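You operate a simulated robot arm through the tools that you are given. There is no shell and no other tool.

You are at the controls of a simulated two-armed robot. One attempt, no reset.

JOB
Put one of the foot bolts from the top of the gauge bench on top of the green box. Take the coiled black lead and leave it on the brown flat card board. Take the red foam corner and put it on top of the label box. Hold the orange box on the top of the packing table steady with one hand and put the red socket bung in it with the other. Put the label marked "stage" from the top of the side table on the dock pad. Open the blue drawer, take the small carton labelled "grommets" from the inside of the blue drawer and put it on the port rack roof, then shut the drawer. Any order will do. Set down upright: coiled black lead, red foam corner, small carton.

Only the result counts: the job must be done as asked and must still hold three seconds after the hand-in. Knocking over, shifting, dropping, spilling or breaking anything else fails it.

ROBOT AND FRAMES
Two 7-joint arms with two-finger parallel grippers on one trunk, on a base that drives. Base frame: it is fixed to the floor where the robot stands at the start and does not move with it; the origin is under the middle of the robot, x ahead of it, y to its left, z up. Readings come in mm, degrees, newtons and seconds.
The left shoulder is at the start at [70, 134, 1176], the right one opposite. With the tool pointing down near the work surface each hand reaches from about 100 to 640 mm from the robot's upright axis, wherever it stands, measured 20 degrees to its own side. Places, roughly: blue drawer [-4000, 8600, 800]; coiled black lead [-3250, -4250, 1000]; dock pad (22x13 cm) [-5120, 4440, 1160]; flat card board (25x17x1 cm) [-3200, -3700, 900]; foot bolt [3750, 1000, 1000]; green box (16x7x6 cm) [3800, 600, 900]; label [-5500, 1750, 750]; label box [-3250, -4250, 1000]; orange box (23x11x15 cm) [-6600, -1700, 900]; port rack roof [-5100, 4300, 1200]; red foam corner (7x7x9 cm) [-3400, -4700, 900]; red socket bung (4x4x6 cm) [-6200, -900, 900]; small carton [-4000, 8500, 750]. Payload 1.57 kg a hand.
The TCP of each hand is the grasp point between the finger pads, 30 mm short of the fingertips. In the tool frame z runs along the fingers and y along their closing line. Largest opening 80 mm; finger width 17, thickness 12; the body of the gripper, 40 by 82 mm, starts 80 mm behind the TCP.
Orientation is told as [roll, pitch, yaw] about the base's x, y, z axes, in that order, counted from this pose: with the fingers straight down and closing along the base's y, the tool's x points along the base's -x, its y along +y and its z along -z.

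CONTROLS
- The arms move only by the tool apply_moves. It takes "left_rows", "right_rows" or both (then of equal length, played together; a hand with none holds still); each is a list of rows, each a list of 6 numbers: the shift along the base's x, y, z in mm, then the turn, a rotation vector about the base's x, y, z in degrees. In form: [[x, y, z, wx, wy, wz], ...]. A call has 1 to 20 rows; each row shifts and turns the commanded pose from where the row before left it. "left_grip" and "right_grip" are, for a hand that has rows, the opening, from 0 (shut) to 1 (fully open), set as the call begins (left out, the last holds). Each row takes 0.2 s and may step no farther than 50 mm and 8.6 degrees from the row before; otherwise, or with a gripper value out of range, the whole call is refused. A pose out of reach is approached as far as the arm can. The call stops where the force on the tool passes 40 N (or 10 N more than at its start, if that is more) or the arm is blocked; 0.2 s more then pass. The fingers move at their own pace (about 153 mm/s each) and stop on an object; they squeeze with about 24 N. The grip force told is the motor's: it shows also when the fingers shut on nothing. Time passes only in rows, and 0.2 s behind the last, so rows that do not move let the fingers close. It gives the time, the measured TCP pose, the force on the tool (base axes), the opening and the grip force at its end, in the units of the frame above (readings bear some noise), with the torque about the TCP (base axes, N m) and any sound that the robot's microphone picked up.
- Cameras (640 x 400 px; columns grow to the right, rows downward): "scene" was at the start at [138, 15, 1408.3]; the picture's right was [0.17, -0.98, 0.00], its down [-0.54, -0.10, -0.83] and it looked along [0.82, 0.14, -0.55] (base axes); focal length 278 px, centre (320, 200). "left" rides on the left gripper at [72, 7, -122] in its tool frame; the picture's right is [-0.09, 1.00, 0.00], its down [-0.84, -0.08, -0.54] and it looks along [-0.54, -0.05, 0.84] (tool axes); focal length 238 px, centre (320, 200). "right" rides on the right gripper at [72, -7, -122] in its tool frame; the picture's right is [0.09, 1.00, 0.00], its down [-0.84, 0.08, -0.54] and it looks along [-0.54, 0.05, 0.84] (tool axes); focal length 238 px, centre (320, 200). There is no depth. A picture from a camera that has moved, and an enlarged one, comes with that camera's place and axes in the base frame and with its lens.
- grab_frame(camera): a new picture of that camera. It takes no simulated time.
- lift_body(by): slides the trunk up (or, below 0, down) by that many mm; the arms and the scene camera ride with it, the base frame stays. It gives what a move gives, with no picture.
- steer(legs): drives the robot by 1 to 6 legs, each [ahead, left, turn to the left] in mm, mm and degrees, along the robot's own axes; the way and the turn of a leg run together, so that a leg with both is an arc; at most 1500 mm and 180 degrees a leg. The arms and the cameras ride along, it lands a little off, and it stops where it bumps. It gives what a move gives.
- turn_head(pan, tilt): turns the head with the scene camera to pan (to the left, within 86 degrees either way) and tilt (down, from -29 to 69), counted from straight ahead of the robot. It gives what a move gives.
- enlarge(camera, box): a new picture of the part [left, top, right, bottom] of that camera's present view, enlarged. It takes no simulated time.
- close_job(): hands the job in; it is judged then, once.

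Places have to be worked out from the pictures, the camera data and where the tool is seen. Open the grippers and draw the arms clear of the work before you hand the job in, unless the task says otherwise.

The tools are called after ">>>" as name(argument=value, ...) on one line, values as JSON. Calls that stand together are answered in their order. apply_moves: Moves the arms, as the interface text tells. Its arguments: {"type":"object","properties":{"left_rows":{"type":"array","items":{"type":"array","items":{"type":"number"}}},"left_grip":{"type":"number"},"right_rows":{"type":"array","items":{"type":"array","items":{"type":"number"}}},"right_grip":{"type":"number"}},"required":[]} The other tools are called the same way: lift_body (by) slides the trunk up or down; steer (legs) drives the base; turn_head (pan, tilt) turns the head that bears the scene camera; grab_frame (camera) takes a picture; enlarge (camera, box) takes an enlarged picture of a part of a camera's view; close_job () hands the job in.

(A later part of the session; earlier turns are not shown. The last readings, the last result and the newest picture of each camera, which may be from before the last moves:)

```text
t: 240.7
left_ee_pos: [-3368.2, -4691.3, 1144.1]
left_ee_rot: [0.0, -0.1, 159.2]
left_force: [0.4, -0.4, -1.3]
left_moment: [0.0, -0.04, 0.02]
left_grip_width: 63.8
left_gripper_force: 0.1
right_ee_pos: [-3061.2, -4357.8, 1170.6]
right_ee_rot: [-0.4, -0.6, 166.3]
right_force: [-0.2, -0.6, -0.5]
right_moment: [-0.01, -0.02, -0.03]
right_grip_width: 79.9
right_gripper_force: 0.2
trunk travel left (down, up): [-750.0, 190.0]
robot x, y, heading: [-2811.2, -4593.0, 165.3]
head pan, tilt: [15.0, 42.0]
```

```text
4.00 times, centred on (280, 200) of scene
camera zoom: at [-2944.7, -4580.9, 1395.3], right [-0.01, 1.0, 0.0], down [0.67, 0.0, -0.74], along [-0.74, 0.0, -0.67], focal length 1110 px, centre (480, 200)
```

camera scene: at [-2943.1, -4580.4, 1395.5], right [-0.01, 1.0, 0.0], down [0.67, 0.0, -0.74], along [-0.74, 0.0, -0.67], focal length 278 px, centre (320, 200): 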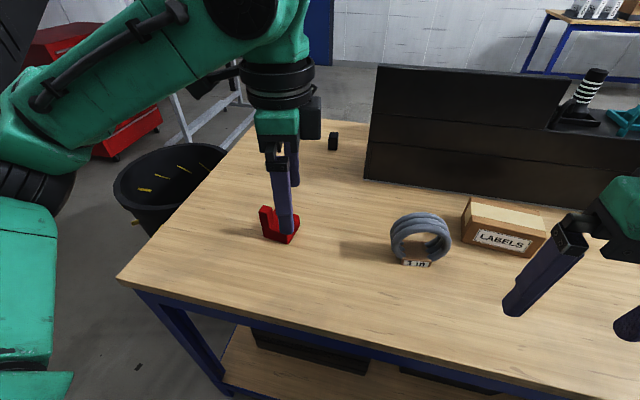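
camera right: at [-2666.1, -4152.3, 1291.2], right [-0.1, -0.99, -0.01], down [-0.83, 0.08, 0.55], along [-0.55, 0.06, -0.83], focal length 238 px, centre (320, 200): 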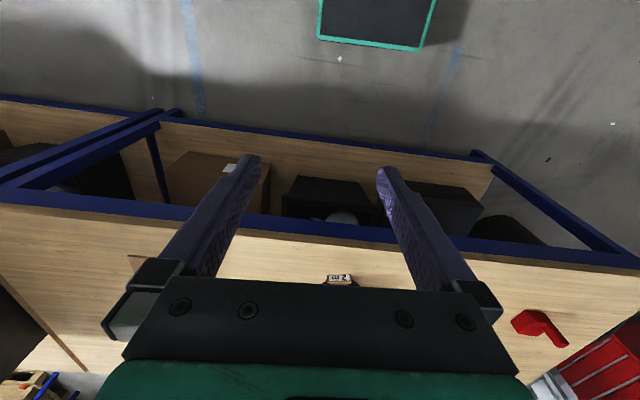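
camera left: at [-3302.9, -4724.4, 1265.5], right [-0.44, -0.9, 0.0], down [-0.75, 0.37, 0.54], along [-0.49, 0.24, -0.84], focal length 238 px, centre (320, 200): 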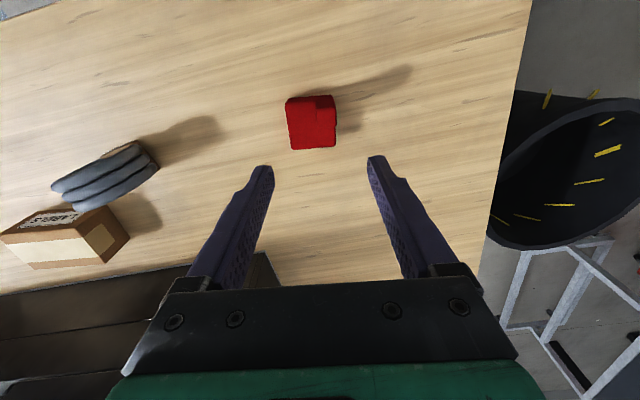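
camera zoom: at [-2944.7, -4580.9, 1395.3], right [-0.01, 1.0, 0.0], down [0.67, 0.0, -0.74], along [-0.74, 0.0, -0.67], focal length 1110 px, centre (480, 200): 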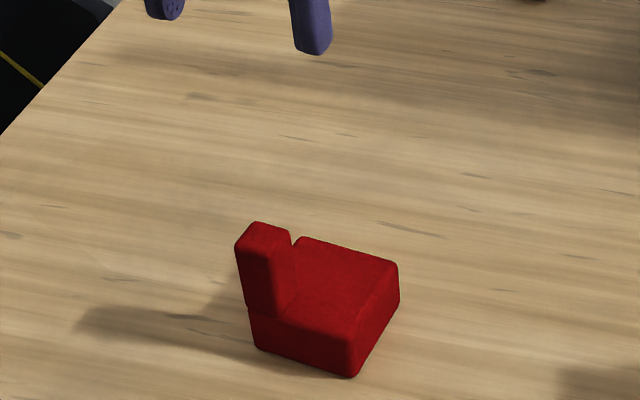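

>>> enlarge(camera="left", box=[260, 80, 380, 170])

```text
4.44 times, centred on (320, 125) of left
camera zoom: at [-3302.9, -4724.4, 1265.5], right [-0.44, -0.9, 0.0], down [-0.75, 0.37, 0.54], along [-0.49, 0.24, -0.84], focal length 1059 px, centre (320, 533)
```

zoom: 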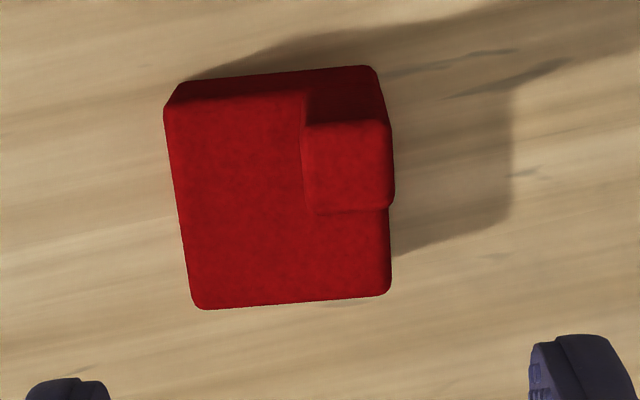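

Post top is at ≈(−3368,−4698), z≈987, about 21 mm thick; base top ≈941. I lower onto the post to TCP z≈978 with the fingers at 48 mm.

>>> apply_moves(left_rows=[[0, -7, -20, 0, 0, 0], [0, 0, -40, 0, 0, 0], [0, 0, -40, 0, 0, 0], [0, 0, 0, 0, 0, 0]], left_grip=0.6)

>>> grab_frame(camera="left")

>>> enlarge(camera="scene", box=[220, 150, 340, 250])

```text
t: 241.7
left_ee_pos: [-3368.5, -4698.0, 1047.0]
left_ee_rot: [0.1, -0.3, 159.1]
left_force: [-0.4, -0.1, -0.5]
left_moment: [-0.01, 0.01, 0.01]
left_grip_width: 48.2
left_gripper_force: 0.1
right_ee_pos: [-3058.6, -4355.7, 1169.7]
right_ee_rot: [-0.4, -0.8, 166.3]
right_force: [0.1, 0.0, 0.9]
right_moment: [0.0, 0.01, -0.02]
right_grip_width: 80.0
right_gripper_force: 0.0
trunk travel left (down, up): [-750.0, 190.0]
robot x, y, heading: [-2811.5, -4593.4, 165.4]
head pan, tilt: [15.0, 42.0]
```

```text
taken
camera left: at [-3302.1, -4731.6, 1167.9], right [-0.44, -0.9, 0.0], down [-0.75, 0.37, 0.54], along [-0.49, 0.24, -0.84], focal length 238 px, centre (320, 200)
```

left: 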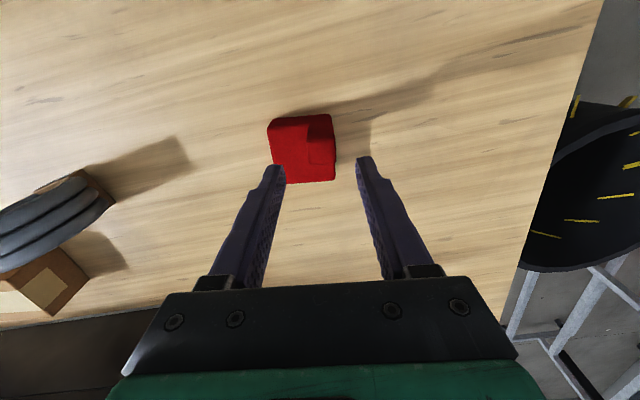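

```text
4.00 times, centred on (280, 200) of scene
camera zoom: at [-2942.6, -4580.3, 1395.5], right [-0.01, 1.0, 0.0], down [0.67, 0.0, -0.74], along [-0.74, 0.0, -0.67], focal length 1110 px, centre (480, 200)
```

zoom: 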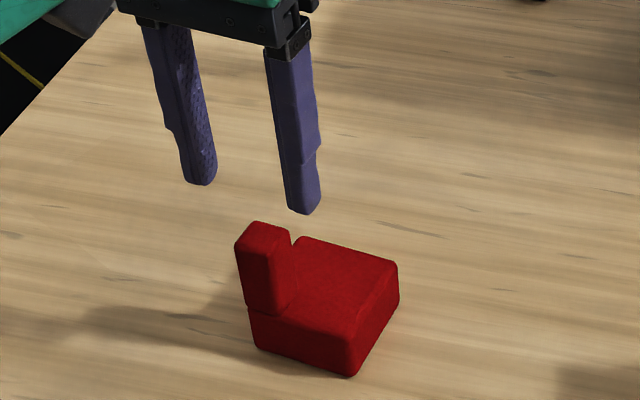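

The post is aligned between the fingers. I go down to z≈978 and look again.

>>> apply_moves(left_rows=[[1, -2, -30, 0, 0, 0], [1, -1, -25, 0, 0, 0], [0, 0, -12, 0, 0, 0], [0, 0, 0, 0, 0, 0]])

>>> enlarge(camera="left", box=[220, 120, 420, 260])

>>> enlarge(camera="scene", box=[220, 150, 340, 250])

```text
t: 242.7
left_ee_pos: [-3362.9, -4700.2, 977.4]
left_ee_rot: [0.1, -0.2, 158.9]
left_force: [-0.2, 0.4, -0.2]
left_moment: [-0.02, -0.04, -0.03]
left_grip_width: 48.1
left_gripper_force: 0.1
right_ee_pos: [-3058.9, -4357.8, 1169.6]
right_ee_rot: [-0.4, -0.6, 166.3]
right_force: [-0.4, 0.5, 0.1]
right_moment: [0.0, 0.03, 0.01]
right_grip_width: 80.1
right_gripper_force: 0.0
trunk travel left (down, up): [-750.0, 190.0]
robot x, y, heading: [-2816.1, -4591.0, 165.3]
head pan, tilt: [15.0, 42.0]
```

```text
2.86 times, centred on (320, 190) of left
camera zoom: at [-3298.1, -4732.9, 1098.8], right [-0.44, -0.9, 0.0], down [-0.75, 0.37, 0.54], along [-0.49, 0.24, -0.84], focal length 681 px, centre (320, 229)
```

zoom: 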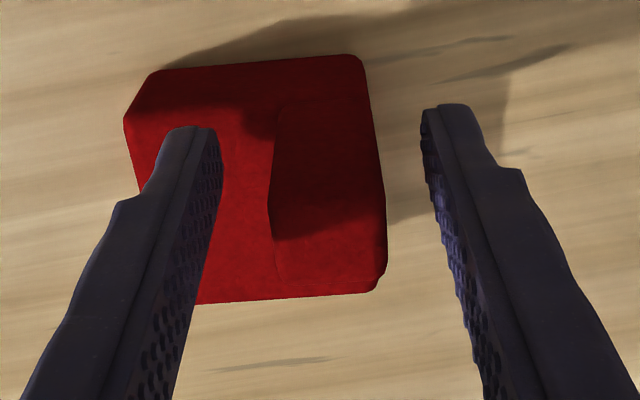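

```text
4.00 times, centred on (280, 200) of scene
camera zoom: at [-2943.1, -4580.4, 1395.5], right [-0.01, 1.0, 0.0], down [0.67, 0.0, -0.74], along [-0.74, 0.0, -0.67], focal length 1110 px, centre (480, 200)
```

zoom: 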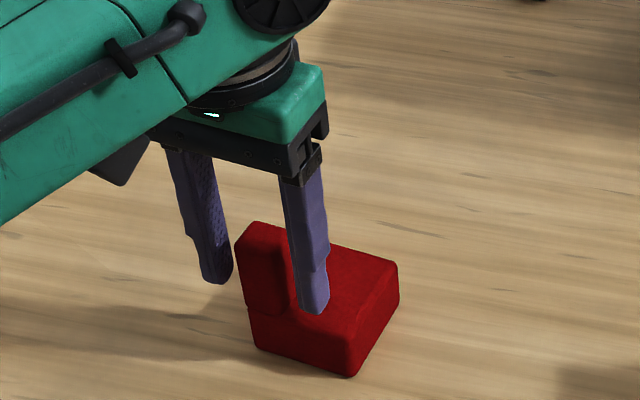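

The post top centre is ≈(−3371,−4699), 8 mm farther; I shift forward and close.

>>> apply_moves(left_rows=[[-7, 2, 0, 0, 0, 0], [0, 0, 0, 0, 0, 0]])

>>> apply_moves(left_rows=[[0, 0, 0, 0, 0, 0], [0, 0, 0, 0, 0, 0], [0, 0, 0, 0, 0, 0], [0, 0, 0, 0, 0, 0]], left_grip=0.0)

>>> grab_frame(camera="left")

>>> enlarge(camera="scene", box=[220, 150, 340, 250])

```text
t: 243.3
left_ee_pos: [-3370.2, -4697.6, 977.1]
left_ee_rot: [0.0, -0.1, 159.0]
left_force: [0.5, 0.8, 0.5]
left_moment: [0.01, -0.02, 0.04]
left_grip_width: 47.7
left_gripper_force: 0.0
right_ee_pos: [-3059.6, -4357.1, 1169.9]
right_ee_rot: [-0.4, -0.8, 166.3]
right_force: [-0.3, 0.0, 0.1]
right_moment: [0.03, 0.04, 0.01]
right_grip_width: 80.1
right_gripper_force: 0.1
trunk travel left (down, up): [-750.0, 190.0]
robot x, y, heading: [-2812.7, -4594.0, 165.5]
head pan, tilt: [15.0, 42.0]
```

```text
t: 244.3
left_ee_pos: [-3368.9, -4698.2, 978.0]
left_ee_rot: [0.1, -0.1, 159.0]
left_force: [-0.9, -1.0, 0.5]
left_moment: [-0.02, -0.04, -0.01]
left_grip_width: 23.0
left_gripper_force: 23.9
right_ee_pos: [-3058.9, -4356.2, 1169.7]
right_ee_rot: [-0.4, -0.6, 166.3]
right_force: [0.6, -0.2, 0.2]
right_moment: [-0.01, -0.03, 0.0]
right_grip_width: 80.1
right_gripper_force: 0.0
trunk travel left (down, up): [-750.0, 190.0]
robot x, y, heading: [-2810.9, -4591.4, 165.3]
head pan, tilt: [15.0, 42.0]
```

```text
taken
camera left: at [-3304.9, -4731.1, 1099.3], right [-0.44, -0.9, 0.0], down [-0.75, 0.37, 0.54], along [-0.49, 0.24, -0.84], focal length 238 px, centre (320, 200)
```

left: 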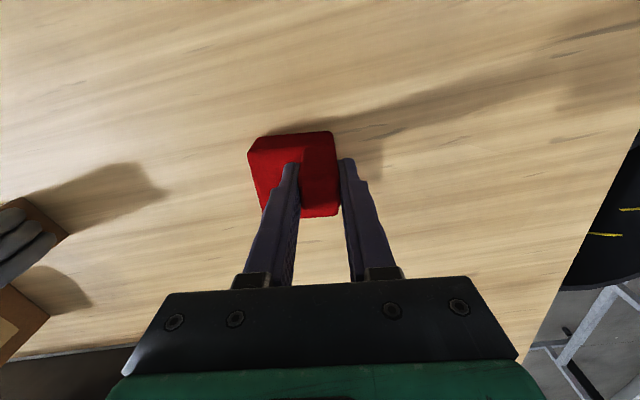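

```text
4.00 times, centred on (280, 200) of scene
camera zoom: at [-2943.0, -4580.4, 1395.5], right [-0.01, 1.0, 0.0], down [0.67, 0.0, -0.74], along [-0.74, 0.0, -0.67], focal length 1110 px, centre (480, 200)
```

zoom: 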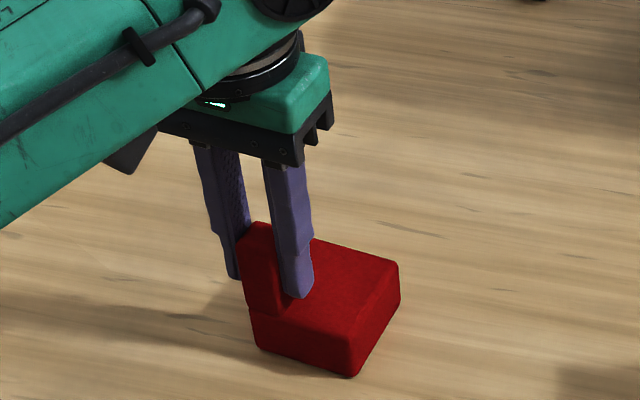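

Gripped at 23 mm. I lift the foam and check.

>>> apply_moves(left_rows=[[0, 0, 10, 0, 0, 0], [0, 0, 40, 0, 0, 0], [0, 0, 50, 0, 0, 0], [0, 0, 50, 0, 0, 0]])

>>> grab_frame(camera="scene")

>>> enlarge(camera="scene", box=[440, 170, 580, 280])

>>> grab_frame(camera="right")

```text
t: 245.3
left_ee_pos: [-3368.5, -4696.1, 1127.7]
left_ee_rot: [0.1, -0.1, 159.1]
left_force: [-0.2, -0.6, -0.6]
left_moment: [0.04, 0.0, -0.03]
left_grip_width: 23.1
left_gripper_force: 24.3
right_ee_pos: [-3058.3, -4356.4, 1170.2]
right_ee_rot: [-0.4, -0.8, 166.2]
right_force: [-0.3, 0.7, 0.5]
right_moment: [-0.02, -0.01, 0.02]
right_grip_width: 80.5
right_gripper_force: 0.0
trunk travel left (down, up): [-750.0, 190.0]
robot x, y, heading: [-2806.7, -4594.5, 165.2]
head pan, tilt: [15.0, 42.0]
```

```text
taken
camera scene: at [-2941.7, -4579.6, 1395.5], right [-0.01, 1.0, 0.0], down [0.67, 0.0, -0.74], along [-0.74, 0.0, -0.67], focal length 278 px, centre (320, 200)
```

scene: 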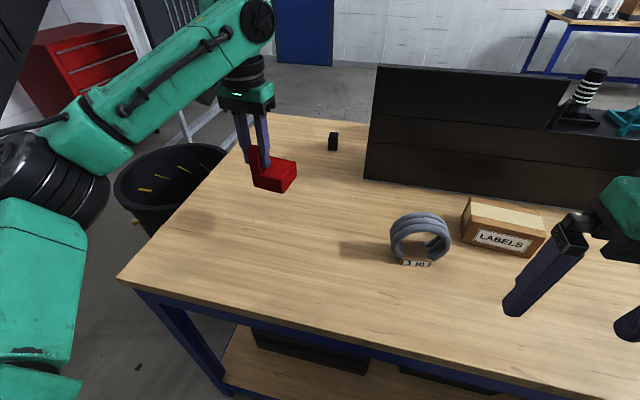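

```text
3.64 times, centred on (510, 225) of scene
camera zoom: at [-2941.7, -4579.6, 1395.5], right [-0.01, 1.0, 0.0], down [0.67, 0.0, -0.74], along [-0.74, 0.0, -0.67], focal length 1010 px, centre (-371, 109)
```

zoom: 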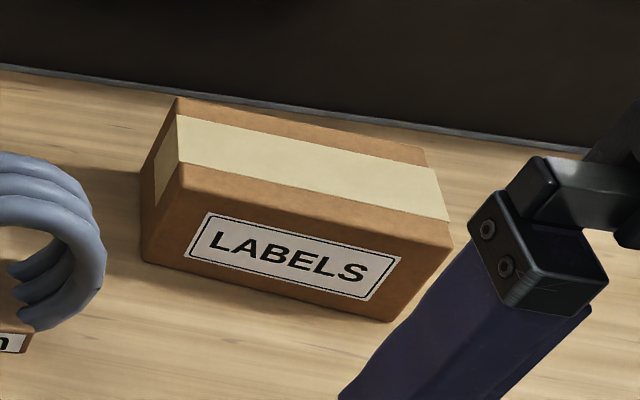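

```text
taken
camera right: at [-2985.4, -4367.9, 1291.3], right [-0.15, -0.99, -0.01], down [-0.83, 0.12, 0.55], along [-0.55, 0.09, -0.83], focal length 238 px, centre (320, 200)
```

right: 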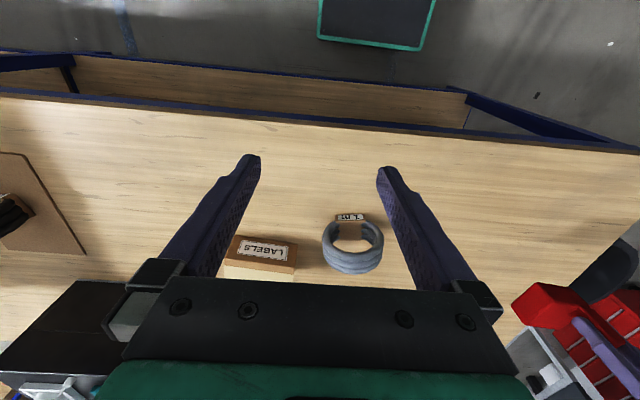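

Label box top: centre ≈(−3358,−4184), z≈977, aligned with the foam's present orientation. I raise a bit more, strafe right 380 mm and 30 mm ahead.

>>> apply_moves(left_rows=[[0, 0, 40, 0, 0, 0]])

>>> steer(legs=[[0, -380, 0.8], [30, 0, 0]])

>>> turn_head(pan=10, tilt=42)

>>> grab_frame(camera="scene")

>>> grab_frame(camera="left")

```text
t: 245.7
left_ee_pos: [-3369.2, -4696.7, 1167.8]
left_ee_rot: [0.1, -0.1, 159.0]
left_force: [-0.1, -0.1, -0.5]
left_moment: [0.0, 0.02, -0.02]
left_grip_width: 23.3
left_gripper_force: 24.3
right_ee_pos: [-3058.7, -4356.1, 1169.5]
right_ee_rot: [-0.5, -0.8, 166.2]
right_force: [0.3, 1.2, -0.1]
right_moment: [-0.02, 0.0, -0.02]
right_grip_width: 80.2
right_gripper_force: 0.1
trunk travel left (down, up): [-750.0, 190.0]
robot x, y, heading: [-2811.5, -4595.4, 165.3]
head pan, tilt: [15.0, 42.0]
```

```text
t: 248.5
left_ee_pos: [-3299.4, -4338.7, 1170.2]
left_ee_rot: [0.0, -0.6, 159.6]
left_force: [-0.2, -0.6, 0.3]
left_moment: [0.02, 0.07, -0.02]
left_grip_width: 23.2
left_gripper_force: 24.1
right_ee_pos: [-2992.5, -3996.0, 1170.5]
right_ee_rot: [-0.4, -1.0, 167.0]
right_force: [1.2, -0.7, -0.5]
right_moment: [0.02, 0.05, 0.0]
right_grip_width: 80.0
right_gripper_force: 0.1
trunk travel left (down, up): [-750.0, 190.0]
robot x, y, heading: [-2751.1, -4230.6, 165.8]
head pan, tilt: [15.0, 42.0]
```

```text
t: 249.1
left_ee_pos: [-3305.4, -4337.4, 1167.0]
left_ee_rot: [-0.1, -0.2, 159.7]
left_force: [0.4, 0.3, -0.3]
left_moment: [-0.03, 0.0, 0.01]
left_grip_width: 22.9
left_gripper_force: 23.3
right_ee_pos: [-2997.7, -3994.7, 1170.6]
right_ee_rot: [-0.4, -0.9, 167.0]
right_force: [0.3, 0.5, 0.2]
right_moment: [0.01, 0.05, 0.01]
right_grip_width: 79.9
right_gripper_force: 0.1
trunk travel left (down, up): [-750.0, 190.0]
robot x, y, heading: [-2751.6, -4225.4, 165.9]
head pan, tilt: [10.0, 42.0]
```

```text
taken
camera scene: at [-2878.7, -4208.7, 1395.6], right [0.07, 1.0, 0.0], down [0.67, -0.05, -0.74], along [-0.74, 0.05, -0.67], focal length 278 px, centre (320, 200)
```

scene: 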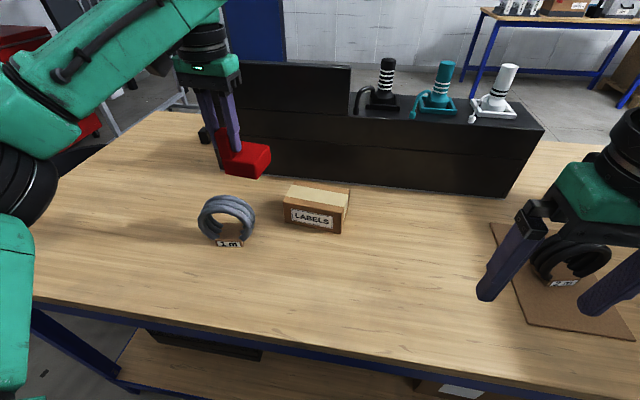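

```text
taken
camera left: at [-3239.5, -4370.5, 1289.0], right [-0.43, -0.9, 0.0], down [-0.76, 0.36, 0.55], along [-0.49, 0.23, -0.84], focal length 238 px, centre (320, 200)
```

left: 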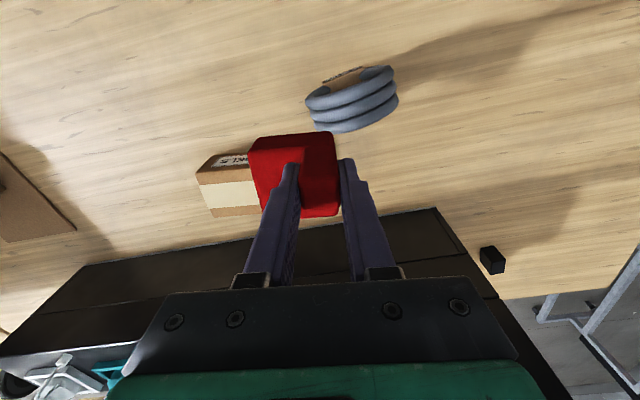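

I enlarge the label box to refine its top centre.

>>> enlarge(camera="scene", box=[260, 165, 380, 245])

```text
5.00 times, centred on (320, 205) of scene
camera zoom: at [-2878.7, -4208.7, 1395.6], right [0.07, 1.0, 0.0], down [0.67, -0.05, -0.74], along [-0.74, 0.05, -0.67], focal length 1388 px, centre (320, 175)
```

zoom: 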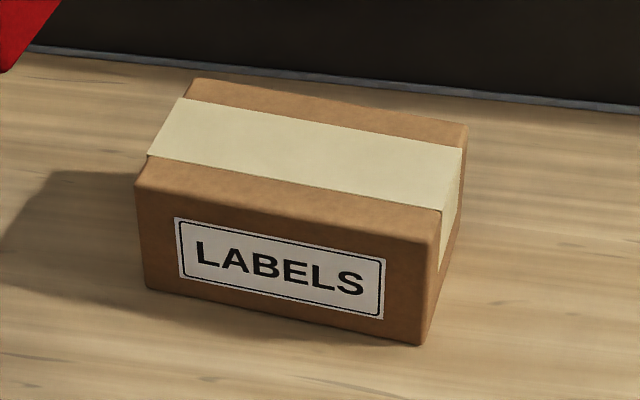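

Top centre confirmed (−3358,−4183), z≈974. I carry the foam there (its base centre sits 29 mm +y of the TCP) and hover.

>>> apply_moves(left_rows=[[-15, 42, 0, 0, 0, 0], [-15, 42, 0, 0, 0, 0], [-16, 41, 0, 0, 0, 0], [0, 0, -40, 0, 0, 0], [0, 0, -40, 0, 0, 0], [0, 0, -25, 0, 0, 0], [0, 0, 0, 0, 0, 0]])

>>> enlarge(camera="scene", box=[240, 120, 400, 245])

>>> grab_frame(camera="left")

```text
t: 250.7
left_ee_pos: [-3343.3, -4225.2, 1061.1]
left_ee_rot: [0.0, -0.2, 159.7]
left_force: [0.8, -0.7, 0.6]
left_moment: [0.03, 0.04, 0.0]
left_grip_width: 22.9
left_gripper_force: 24.4
left hand out of reach, approached as far as the arm can: row 3
right_ee_pos: [-2999.2, -3994.4, 1170.1]
right_ee_rot: [-0.5, -0.7, 166.9]
right_force: [-0.7, 0.9, -1.5]
right_moment: [-0.01, -0.01, -0.02]
right_grip_width: 79.9
right_gripper_force: 0.1
trunk travel left (down, up): [-750.0, 190.0]
robot x, y, heading: [-2747.4, -4225.4, 166.1]
head pan, tilt: [10.0, 42.0]
```

```text
3.20 times, centred on (320, 182) of scene
camera zoom: at [-2879.8, -4209.1, 1395.5], right [0.07, 1.0, 0.0], down [0.67, -0.05, -0.74], along [-0.74, 0.05, -0.67], focal length 888 px, centre (320, 256)
```

zoom: 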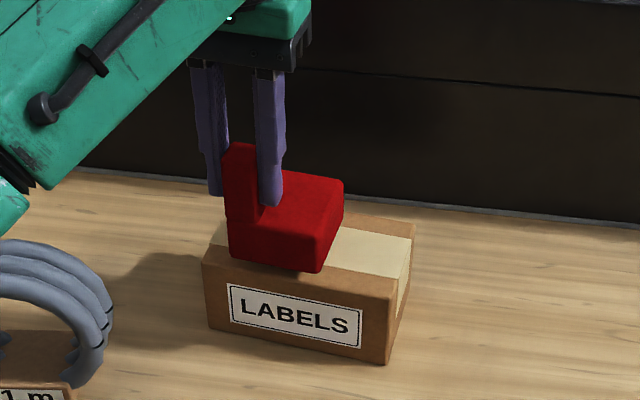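

```text
taken
camera left: at [-3277.7, -4257.7, 1182.4], right [-0.43, -0.9, 0.0], down [-0.76, 0.36, 0.55], along [-0.49, 0.23, -0.84], focal length 238 px, centre (320, 200)
```

left: 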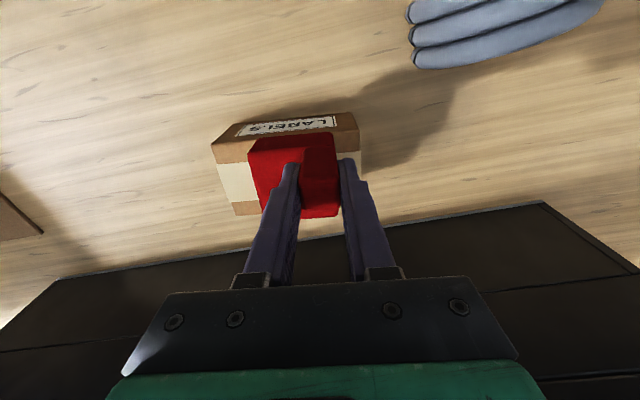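

The reach limit left the foam ~15 mm toward the box's front. I raise a little, drive 18 mm ahead, then recentre.

>>> apply_moves(left_rows=[[0, 0, 20, 0, 0, 0], [0, 0, 0, 0, 0, 0]])

>>> steer(legs=[[18, 0, 0]])

>>> apply_moves(left_rows=[[0, 0, 0, 0, 0, 0], [0, 0, 0, 0, 0, 0]])

```text
t: 251.3
left_ee_pos: [-3343.5, -4225.1, 1082.0]
left_ee_rot: [0.0, -0.1, 159.7]
left_force: [0.2, -0.5, 0.0]
left_moment: [0.0, -0.01, 0.0]
left_grip_width: 23.1
left_gripper_force: 24.0
right_ee_pos: [-2998.6, -3994.7, 1170.3]
right_ee_rot: [-0.4, -0.8, 167.0]
right_force: [0.0, 0.0, -0.1]
right_moment: [-0.03, 0.02, -0.01]
right_grip_width: 80.3
right_gripper_force: 0.2
trunk travel left (down, up): [-750.0, 190.0]
robot x, y, heading: [-2746.5, -4225.2, 166.1]
head pan, tilt: [10.0, 42.0]
```

```text
t: 252.1
left_ee_pos: [-3355.2, -4222.7, 1084.7]
left_ee_rot: [0.2, -0.4, 159.7]
left_force: [-0.1, -1.2, 0.1]
left_moment: [0.01, 0.05, -0.03]
left_grip_width: 22.9
left_gripper_force: 24.2
right_ee_pos: [-3012.9, -3990.1, 1172.0]
right_ee_rot: [-0.4, -1.0, 167.0]
right_force: [0.3, 0.0, 0.3]
right_moment: [0.0, 0.03, -0.01]
right_grip_width: 80.1
right_gripper_force: 0.1
trunk travel left (down, up): [-750.0, 190.0]
robot x, y, heading: [-2765.6, -4223.2, 165.9]
head pan, tilt: [10.0, 42.0]
```

```text
t: 252.7
left_ee_pos: [-3358.5, -4221.8, 1082.3]
left_ee_rot: [0.2, -0.1, 159.6]
left_force: [0.0, -0.3, -0.1]
left_moment: [0.0, 0.05, -0.03]
left_grip_width: 22.8
left_gripper_force: 23.8
right_ee_pos: [-3014.8, -3989.8, 1170.5]
right_ee_rot: [-0.4, -0.8, 167.1]
right_force: [0.1, 0.2, -0.5]
right_moment: [0.0, 0.04, -0.02]
right_grip_width: 80.3
right_gripper_force: 0.1
trunk travel left (down, up): [-750.0, 190.0]
robot x, y, heading: [-2765.2, -4217.7, 166.5]
head pan, tilt: [10.0, 42.0]
```

Base centre is now ≈(−3362,−4193). I shift (+3,+8) and go down to just above contact.

>>> apply_moves(left_rows=[[3, 8, 0, 0, 0, 0], [0, 0, -15, 0, 0, 0], [0, 0, -12, 0, 0, 0], [0, 0, -4, 0, 0, 0], [0, 0, 0, 0, 0, 0]])

>>> enlarge(camera="scene", box=[240, 120, 400, 245])

```text
t: 253.9
left_ee_pos: [-3357.3, -4211.6, 1050.9]
left_ee_rot: [0.0, -0.2, 159.7]
left_force: [-0.1, -0.3, -0.5]
left_moment: [0.0, -0.03, 0.02]
left_grip_width: 23.0
left_gripper_force: 24.5
right_ee_pos: [-3016.0, -3988.7, 1169.2]
right_ee_rot: [-0.5, -0.7, 167.0]
right_force: [-0.2, 0.9, 0.5]
right_moment: [-0.01, 0.01, -0.01]
right_grip_width: 80.3
right_gripper_force: 0.1
trunk travel left (down, up): [-750.0, 190.0]
robot x, y, heading: [-2768.4, -4219.5, 165.9]
head pan, tilt: [10.0, 42.0]
```

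```text
3.20 times, centred on (320, 182) of scene
camera zoom: at [-2897.1, -4203.8, 1395.5], right [0.07, 1.0, 0.0], down [0.67, -0.05, -0.74], along [-0.74, 0.05, -0.67], focal length 888 px, centre (320, 256)
```

zoom: 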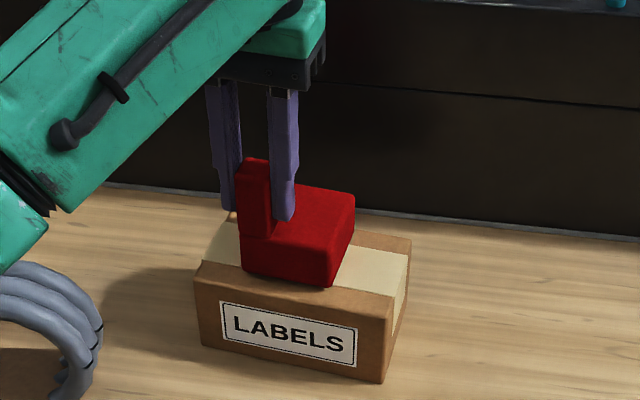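

Well centred. I lower to contact in small steps.

>>> apply_moves(left_rows=[[0, 0, -2, 0, 0, 0], [0, 0, -2, 0, 0, 0], [0, 0, 0, 0, 0, 0]])

>>> apply_moves(left_rows=[[0, 0, -1, 0, 0, 0], [0, 0, -1, 0, 0, 0], [0, 0, 0, 0, 0, 0]])

>>> apply_moves(left_rows=[[0, 0, -1, 0, 0, 0], [0, 0, -1, 0, 0, 0], [0, 0, 0, 0, 0, 0]])

```text
t: 254.7
left_ee_pos: [-3356.9, -4211.9, 1046.7]
left_ee_rot: [0.0, -0.2, 159.8]
left_force: [-2.0, -1.4, 5.3]
left_moment: [0.05, 0.09, 0.01]
left_grip_width: 23.0
left_gripper_force: 23.5
right_ee_pos: [-3015.8, -3989.4, 1170.3]
right_ee_rot: [-0.4, -0.8, 166.9]
right_force: [-0.5, -0.6, -0.9]
right_moment: [0.0, 0.0, 0.0]
right_grip_width: 79.9
right_gripper_force: 0.0
trunk travel left (down, up): [-750.0, 190.0]
robot x, y, heading: [-2764.5, -4221.3, 166.1]
head pan, tilt: [10.0, 42.0]
```

```text
t: 255.5
left_ee_pos: [-3356.2, -4212.3, 1048.6]
left_ee_rot: [0.1, -0.6, 159.6]
left_force: [-7.9, 0.1, 24.2]
left_moment: [0.3, 0.4, 0.09]
left_grip_width: 23.1
left_gripper_force: 24.1
right_ee_pos: [-3013.8, -3988.3, 1170.8]
right_ee_rot: [-0.4, -1.0, 167.0]
right_force: [-0.7, -0.3, -0.4]
right_moment: [-0.03, -0.02, -0.03]
right_grip_width: 80.0
right_gripper_force: 0.0
trunk travel left (down, up): [-750.0, 190.0]
robot x, y, heading: [-2763.1, -4218.9, 166.1]
head pan, tilt: [10.0, 42.0]
```

```text
t: 256.3
left_ee_pos: [-3354.3, -4212.7, 1047.7]
left_ee_rot: [0.1, -0.6, 159.7]
left_force: [-7.3, 0.9, 34.7]
left_moment: [0.24, 0.13, 0.02]
left_grip_width: 23.2
left_gripper_force: 23.5
right_ee_pos: [-3012.9, -3989.3, 1171.6]
right_ee_rot: [-0.4, -1.0, 167.0]
right_force: [0.6, 0.3, 1.0]
right_moment: [0.01, -0.02, 0.02]
right_grip_width: 80.1
right_gripper_force: 0.1
trunk travel left (down, up): [-750.0, 190.0]
robot x, y, heading: [-2766.9, -4221.0, 166.0]
head pan, tilt: [10.0, 42.0]
```

Contact reached early (≈1047); pushing 35 N now, so I ease up 3.5 mm before releasing.

>>> apply_moves(left_rows=[[0, 0, 1.5, 0, 0, 0], [0, 0, 1.5, 0, 0, 0], [0, 0, 0, 0, 0, 0]])

>>> enlarge(camera="scene", box=[240, 120, 400, 245])

```text
t: 257.1
left_ee_pos: [-3353.8, -4212.0, 1048.0]
left_ee_rot: [0.1, -0.3, 159.7]
left_force: [-1.1, 1.4, 20.2]
left_moment: [0.19, -0.14, 0.09]
left_grip_width: 22.9
left_gripper_force: 24.4
right_ee_pos: [-3012.7, -3989.8, 1170.9]
right_ee_rot: [-0.4, -0.9, 166.9]
right_force: [0.5, 1.0, -0.3]
right_moment: [0.02, 0.01, 0.02]
right_grip_width: 80.0
right_gripper_force: 0.0
trunk travel left (down, up): [-750.0, 190.0]
robot x, y, heading: [-2766.6, -4219.9, 166.1]
head pan, tilt: [10.0, 42.0]
```

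```text
3.20 times, centred on (320, 182) of scene
camera zoom: at [-2893.1, -4203.6, 1395.8], right [0.07, 1.0, 0.0], down [0.67, -0.05, -0.75], along [-0.74, 0.05, -0.67], focal length 888 px, centre (320, 256)
```

zoom: 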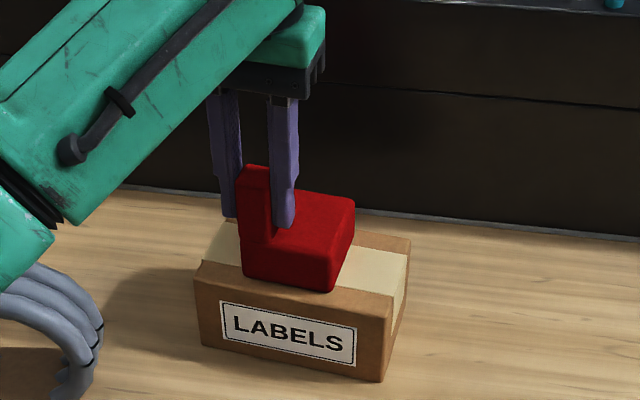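

Still 20 N; I ease up further until the force is small.

>>> apply_moves(left_rows=[[0, 0, 1, 0, 0, 0], [0, 0, 1, 0, 0, 0], [0, 0, 0, 0, 0, 0], [0, 0, 0, 0, 0, 0]])

```text
t: 258.1
left_ee_pos: [-3356.9, -4212.3, 1046.6]
left_ee_rot: [0.1, -0.1, 159.8]
left_force: [0.5, 0.9, 1.0]
left_moment: [-0.05, -0.08, -0.01]
left_grip_width: 23.2
left_gripper_force: 24.0
right_ee_pos: [-3015.9, -3989.2, 1169.7]
right_ee_rot: [-0.5, -0.7, 167.1]
right_force: [-0.4, 0.3, -0.4]
right_moment: [0.0, 0.03, -0.02]
right_grip_width: 80.1
right_gripper_force: 0.0
trunk travel left (down, up): [-750.0, 190.0]
robot x, y, heading: [-2763.4, -4220.9, 165.9]
head pan, tilt: [10.0, 42.0]
```

Force is ~1 N: resting. I open the fingers and look.

>>> apply_moves(left_rows=[[0, 0, 0, 0, 0, 0], [0, 0, 0, 0, 0, 0], [0, 0, 0, 0, 0, 0]], left_grip=0.55)

>>> enlarge(camera="scene", box=[240, 120, 400, 245])

>>> apply_moves(left_rows=[[0, 0, 15, 0, 0, 0], [0, 0, 40, 0, 0, 0], [0, 0, 45, 0, 0, 0], [0, 0, 30, 0, 0, 0], [45, -15, 0, 0, 0, 0], [45, -15, 0, 0, 0, 0], [45, -15, 0, 0, 0, 0]])

>>> grab_frame(camera="scene")

```text
t: 258.9
left_ee_pos: [-3356.9, -4213.4, 1047.9]
left_ee_rot: [0.0, -0.2, 159.8]
left_force: [-0.7, 0.7, 0.1]
left_moment: [0.02, -0.01, -0.02]
left_grip_width: 44.0
left_gripper_force: 0.1
right_ee_pos: [-3016.8, -3988.9, 1170.2]
right_ee_rot: [-0.4, -0.7, 167.1]
right_force: [-0.7, 0.7, -0.8]
right_moment: [-0.01, -0.01, 0.01]
right_grip_width: 80.0
right_gripper_force: 0.1
trunk travel left (down, up): [-750.0, 190.0]
robot x, y, heading: [-2764.3, -4223.3, 165.9]
head pan, tilt: [10.0, 42.0]
```

```text
3.20 times, centred on (320, 182) of scene
camera zoom: at [-2897.2, -4203.8, 1395.5], right [0.07, 1.0, 0.0], down [0.67, -0.05, -0.74], along [-0.74, 0.05, -0.67], focal length 888 px, centre (320, 256)
```

zoom: 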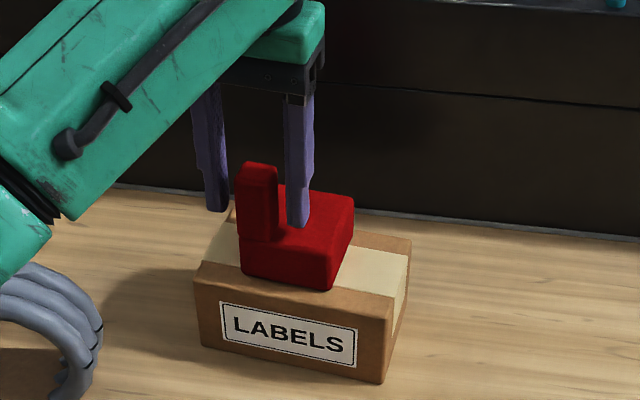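

```text
t: 260.5
left_ee_pos: [-3215.4, -4260.4, 1176.3]
left_ee_rot: [0.0, -0.2, 159.9]
left_force: [0.5, -0.4, 1.2]
left_moment: [0.0, 0.02, -0.02]
left_grip_width: 44.0
left_gripper_force: 0.0
left hand out of reach, approached as far as the arm can: row 4
right_ee_pos: [-3015.0, -3989.1, 1170.7]
right_ee_rot: [-0.4, -0.7, 167.1]
right_force: [0.0, -0.1, -0.5]
right_moment: [-0.01, 0.02, 0.01]
right_grip_width: 80.1
right_gripper_force: 0.0
trunk travel left (down, up): [-750.0, 190.0]
robot x, y, heading: [-2764.4, -4221.4, 165.6]
head pan, tilt: [10.0, 42.0]
```

```text
taken
camera scene: at [-2895.1, -4204.2, 1395.7], right [0.07, 1.0, 0.0], down [0.67, -0.05, -0.74], along [-0.74, 0.05, -0.67], focal length 278 px, centre (320, 200)
```

scene: 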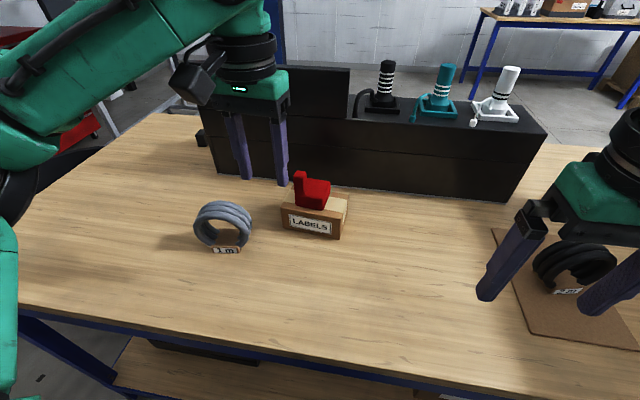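

Foam corner stands on the label box. I retract the left hand, back off, and strafe left (south) back to the corridor between bin and stairs, now facing west.

>>> apply_moves(left_rows=[[40, -10, 0, 0, 0, 6], [40, -10, 0, 0, 0, 0], [40, -10, 0, 0, 0, 0]])

>>> steer(legs=[[-310, 0, 0.5], [0, 900, 0], [0, 825, 0]])

>>> turn_head(pan=0, tilt=30)

>>> grab_frame(camera="scene")

>>> turn_head(pan=60, tilt=30)

>>> grab_frame(camera="scene")

```text
t: 261.3
left_ee_pos: [-3094.9, -4290.6, 1177.3]
left_ee_rot: [0.0, -0.3, 165.9]
left_force: [0.1, 1.0, 0.5]
left_moment: [-0.02, 0.02, -0.01]
left_grip_width: 43.9
left_gripper_force: 0.0
right_ee_pos: [-3015.1, -3989.0, 1170.1]
right_ee_rot: [-0.5, -0.8, 167.0]
right_force: [-0.1, 0.4, 0.1]
right_moment: [-0.01, 0.02, -0.01]
right_grip_width: 79.9
right_gripper_force: 0.0
trunk travel left (down, up): [-750.0, 190.0]
robot x, y, heading: [-2766.7, -4220.1, 166.2]
head pan, tilt: [10.0, 42.0]
```

```text
t: 271.8
left_ee_pos: [-3198.3, -6064.2, 1176.9]
left_ee_rot: [0.1, -0.2, 166.3]
left_force: [0.0, 0.1, -0.3]
left_moment: [-0.01, -0.01, 0.0]
left_grip_width: 44.0
left_gripper_force: 0.0
right_ee_pos: [-3119.4, -5762.1, 1169.9]
right_ee_rot: [-0.4, -0.7, 167.7]
right_force: [0.4, -0.7, 1.0]
right_moment: [0.03, 0.0, 0.0]
right_grip_width: 80.0
right_gripper_force: 0.0
trunk travel left (down, up): [-750.0, 190.0]
robot x, y, heading: [-2868.8, -5991.7, 166.6]
head pan, tilt: [10.0, 42.0]
```

```text
t: 272.6
left_ee_pos: [-3197.7, -6065.8, 1175.7]
left_ee_rot: [0.0, -0.2, 166.4]
left_force: [-0.1, 0.2, 0.0]
left_moment: [-0.02, 0.0, 0.0]
left_grip_width: 44.0
left_gripper_force: 0.0
right_ee_pos: [-3120.8, -5764.5, 1170.6]
right_ee_rot: [-0.4, -0.7, 167.7]
right_force: [0.0, 0.2, -1.0]
right_moment: [0.01, 0.01, 0.04]
right_grip_width: 79.7
right_gripper_force: 0.0
trunk travel left (down, up): [-750.0, 190.0]
robot x, y, heading: [-2867.1, -5992.3, 166.8]
head pan, tilt: [0.0, 30.0]
```

```text
taken
camera scene: at [-3004.6, -5961.2, 1413.7], right [0.23, 0.97, 0.0], down [0.49, -0.12, -0.87], along [-0.84, 0.2, -0.5], focal length 278 px, centre (320, 200)
```

scene: 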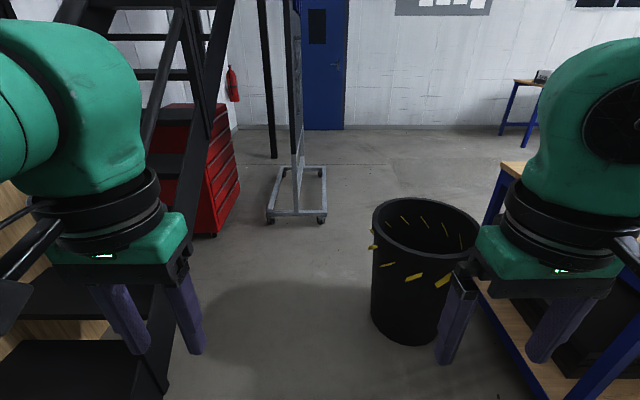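

```text
t: 273.9
left_ee_pos: [-3196.5, -6067.4, 1177.7]
left_ee_rot: [0.1, -0.1, 166.5]
left_force: [-0.5, -0.1, 0.0]
left_moment: [0.0, -0.02, 0.0]
left_grip_width: 43.8
left_gripper_force: 0.0
right_ee_pos: [-3121.0, -5764.1, 1169.8]
right_ee_rot: [-0.3, -0.7, 167.8]
right_force: [-0.1, 0.0, 0.7]
right_moment: [0.0, -0.01, 0.01]
right_grip_width: 80.2
right_gripper_force: 0.0
trunk travel left (down, up): [-750.0, 190.0]
robot x, y, heading: [-2867.8, -5992.9, 166.4]
head pan, tilt: [60.0, 30.0]
```

```text
taken
camera scene: at [-2978.7, -6047.5, 1413.8], right [-0.73, 0.69, 0.0], down [0.34, 0.36, -0.87], along [-0.59, -0.63, -0.5], focal length 278 px, centre (320, 200)
```

scene: 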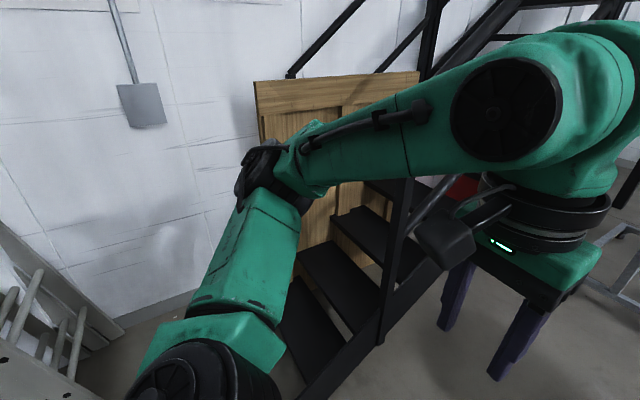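

The corridor is clear: bin ≈300 mm right of my axis, stairs ≈700 mm left; the tool board stands edge-on ahead at x≈−5000. I drive through 1550 mm, then turn right to face north.

>>> steer(legs=[[0, 30, 0], [800, 0, 0], [740, 0, 0], [0, 0, -40], [0, 0, -36.5]])

>>> turn_head(pan=0, tilt=30)

>>> grab_frame(camera="scene")

>>> turn_head(pan=60, tilt=30)

>>> grab_frame(camera="scene")

```text
t: 285.7
left_ee_pos: [-4506.5, -5366.7, 1177.0]
left_ee_rot: [0.0, -0.3, 89.9]
left_force: [0.4, 0.0, 0.4]
left_moment: [-0.01, 0.0, 0.01]
left_grip_width: 44.0
left_gripper_force: 0.1
right_ee_pos: [-4193.0, -5371.5, 1170.4]
right_ee_rot: [-0.4, -0.7, 91.2]
right_force: [-0.4, -0.5, -0.1]
right_moment: [0.01, -0.02, 0.01]
right_grip_width: 79.9
right_gripper_force: 0.0
trunk travel left (down, up): [-750.0, 190.0]
robot x, y, heading: [-4358.5, -5672.3, 90.2]
head pan, tilt: [60.0, 30.0]
```

```text
t: 287.0
left_ee_pos: [-4504.1, -5367.1, 1175.7]
left_ee_rot: [-0.1, -0.2, 89.9]
left_force: [0.0, -0.6, -0.7]
left_moment: [-0.03, -0.02, -0.03]
left_grip_width: 43.9
left_gripper_force: 0.0
right_ee_pos: [-4194.3, -5370.6, 1168.6]
right_ee_rot: [-0.4, -0.7, 91.3]
right_force: [0.6, -0.4, -0.2]
right_moment: [0.01, -0.02, 0.0]
right_grip_width: 80.1
right_gripper_force: 0.1
trunk travel left (down, up): [-750.0, 190.0]
robot x, y, heading: [-4354.0, -5671.6, 90.1]
head pan, tilt: [0.0, 30.0]
```

```text
taken
camera scene: at [-4357.3, -5531.1, 1413.8], right [1.0, 0.0, 0.0], down [0.0, -0.5, -0.87], along [0.0, 0.87, -0.5], focal length 278 px, centre (320, 200)
```

scene: 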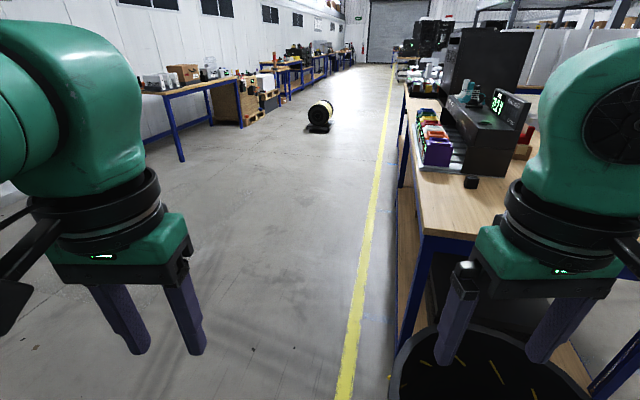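

```text
t: 288.3
left_ee_pos: [-4504.5, -5367.3, 1176.7]
left_ee_rot: [0.0, -0.2, 89.9]
left_force: [-0.2, 0.2, 0.6]
left_moment: [0.02, 0.01, 0.01]
left_grip_width: 43.9
left_gripper_force: 0.1
right_ee_pos: [-4192.7, -5371.6, 1170.6]
right_ee_rot: [-0.4, -0.6, 91.3]
right_force: [0.5, 0.2, -0.2]
right_moment: [-0.02, -0.01, -0.01]
right_grip_width: 80.0
right_gripper_force: 0.1
trunk travel left (down, up): [-750.0, 190.0]
robot x, y, heading: [-4355.7, -5671.9, 90.2]
head pan, tilt: [60.0, 30.0]
```

```text
taken
camera scene: at [-4435.4, -5576.4, 1413.8], right [0.5, 0.87, 0.0], down [0.43, -0.25, -0.87], along [-0.75, 0.43, -0.5], focal length 278 px, centre (320, 200)
```

scene: 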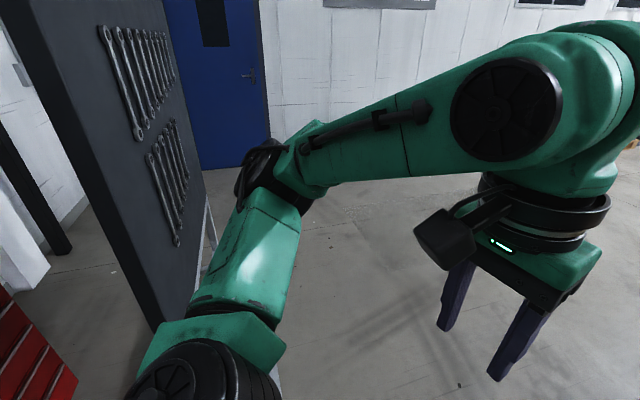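

The base's right edge would graze the bin; I shift 110 mm left first, then drive north along the aisle 1500 mm.

>>> steer(legs=[[20, 110, 0], [1400, 0, 0]])

>>> turn_head(pan=20, tilt=15)

>>> grab_frame(camera="scene")

```text
t: 296.1
left_ee_pos: [-4609.5, -3954.4, 1177.3]
left_ee_rot: [0.1, -0.1, 89.3]
left_force: [0.9, 0.7, -0.1]
left_moment: [0.01, 0.02, -0.01]
left_grip_width: 43.9
left_gripper_force: 0.0
right_ee_pos: [-4298.7, -3962.2, 1170.8]
right_ee_rot: [-0.5, -0.8, 90.5]
right_force: [0.2, 0.1, -0.9]
right_moment: [0.03, 0.0, 0.04]
right_grip_width: 80.1
right_gripper_force: 0.1
trunk travel left (down, up): [-750.0, 190.0]
robot x, y, heading: [-4464.2, -4261.7, 89.2]
head pan, tilt: [60.0, 30.0]
```

```text
t: 297.2
left_ee_pos: [-4609.6, -3953.8, 1177.1]
left_ee_rot: [0.0, -0.2, 89.2]
left_force: [-0.7, -0.5, -0.5]
left_moment: [0.01, 0.01, 0.0]
left_grip_width: 43.7
left_gripper_force: 0.1
right_ee_pos: [-4297.8, -3961.7, 1169.7]
right_ee_rot: [-0.5, -0.7, 90.6]
right_force: [0.4, -0.1, 0.5]
right_moment: [0.01, 0.03, -0.04]
right_grip_width: 80.2
right_gripper_force: 0.1
trunk travel left (down, up): [-750.0, 190.0]
robot x, y, heading: [-4461.6, -4260.2, 89.2]
head pan, tilt: [20.0, 15.0]
```

```text
taken
camera scene: at [-4495.9, -4122.5, 1438.0], right [0.94, 0.33, 0.0], down [0.09, -0.24, -0.97], along [-0.32, 0.91, -0.26], focal length 278 px, centre (320, 200)
```

scene: 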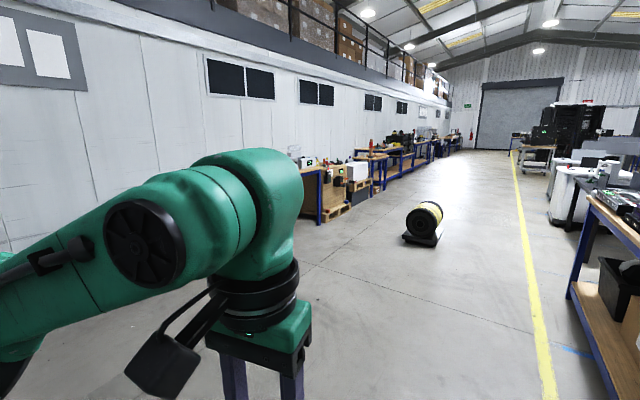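

I drive north to y≈−1900, turn left to face the packing table on the west wall, and approach.

>>> steer(legs=[[1200, 0, 0], [1150, 0, 0], [0, 0, 77.3], [700, 0, 0]])

>>> turn_head(pan=0, tilt=20)

>>> grab_frame(camera="scene")

```text
t: 315.6
left_ee_pos: [-5468.7, -1812.9, 1177.0]
left_ee_rot: [0.0, -0.3, 167.8]
left_force: [-0.5, 0.1, 0.2]
left_moment: [-0.04, -0.02, -0.05]
left_grip_width: 44.2
left_gripper_force: 0.0
right_ee_pos: [-5400.2, -1509.1, 1170.0]
right_ee_rot: [-0.4, -0.8, 169.1]
right_force: [-0.4, -0.2, 0.7]
right_moment: [0.02, -0.04, -0.01]
right_grip_width: 80.1
right_gripper_force: 0.1
trunk travel left (down, up): [-750.0, 190.0]
robot x, y, heading: [-5140.3, -1735.0, 168.2]
head pan, tilt: [20.0, 15.0]
```

```text
t: 316.4
left_ee_pos: [-5470.8, -1813.0, 1176.9]
left_ee_rot: [0.0, -0.2, 167.7]
left_force: [1.0, 0.5, 0.8]
left_moment: [-0.03, -0.04, 0.03]
left_grip_width: 44.0
left_gripper_force: 0.1
right_ee_pos: [-5400.8, -1509.0, 1169.1]
right_ee_rot: [-0.4, -0.7, 169.1]
right_force: [0.2, 0.5, 0.4]
right_moment: [-0.02, 0.0, -0.04]
right_grip_width: 80.2
right_gripper_force: 0.1
trunk travel left (down, up): [-750.0, 190.0]
robot x, y, heading: [-5141.4, -1734.7, 167.9]
head pan, tilt: [0.0, 20.0]
```

```text
taken
camera scene: at [-5281.8, -1703.3, 1429.8], right [0.21, 0.98, 0.0], down [0.33, -0.07, -0.94], along [-0.92, 0.19, -0.34], focal length 278 px, centre (320, 200)
```

scene: 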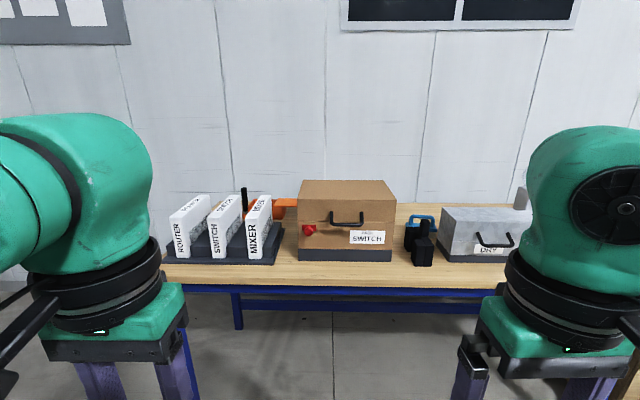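

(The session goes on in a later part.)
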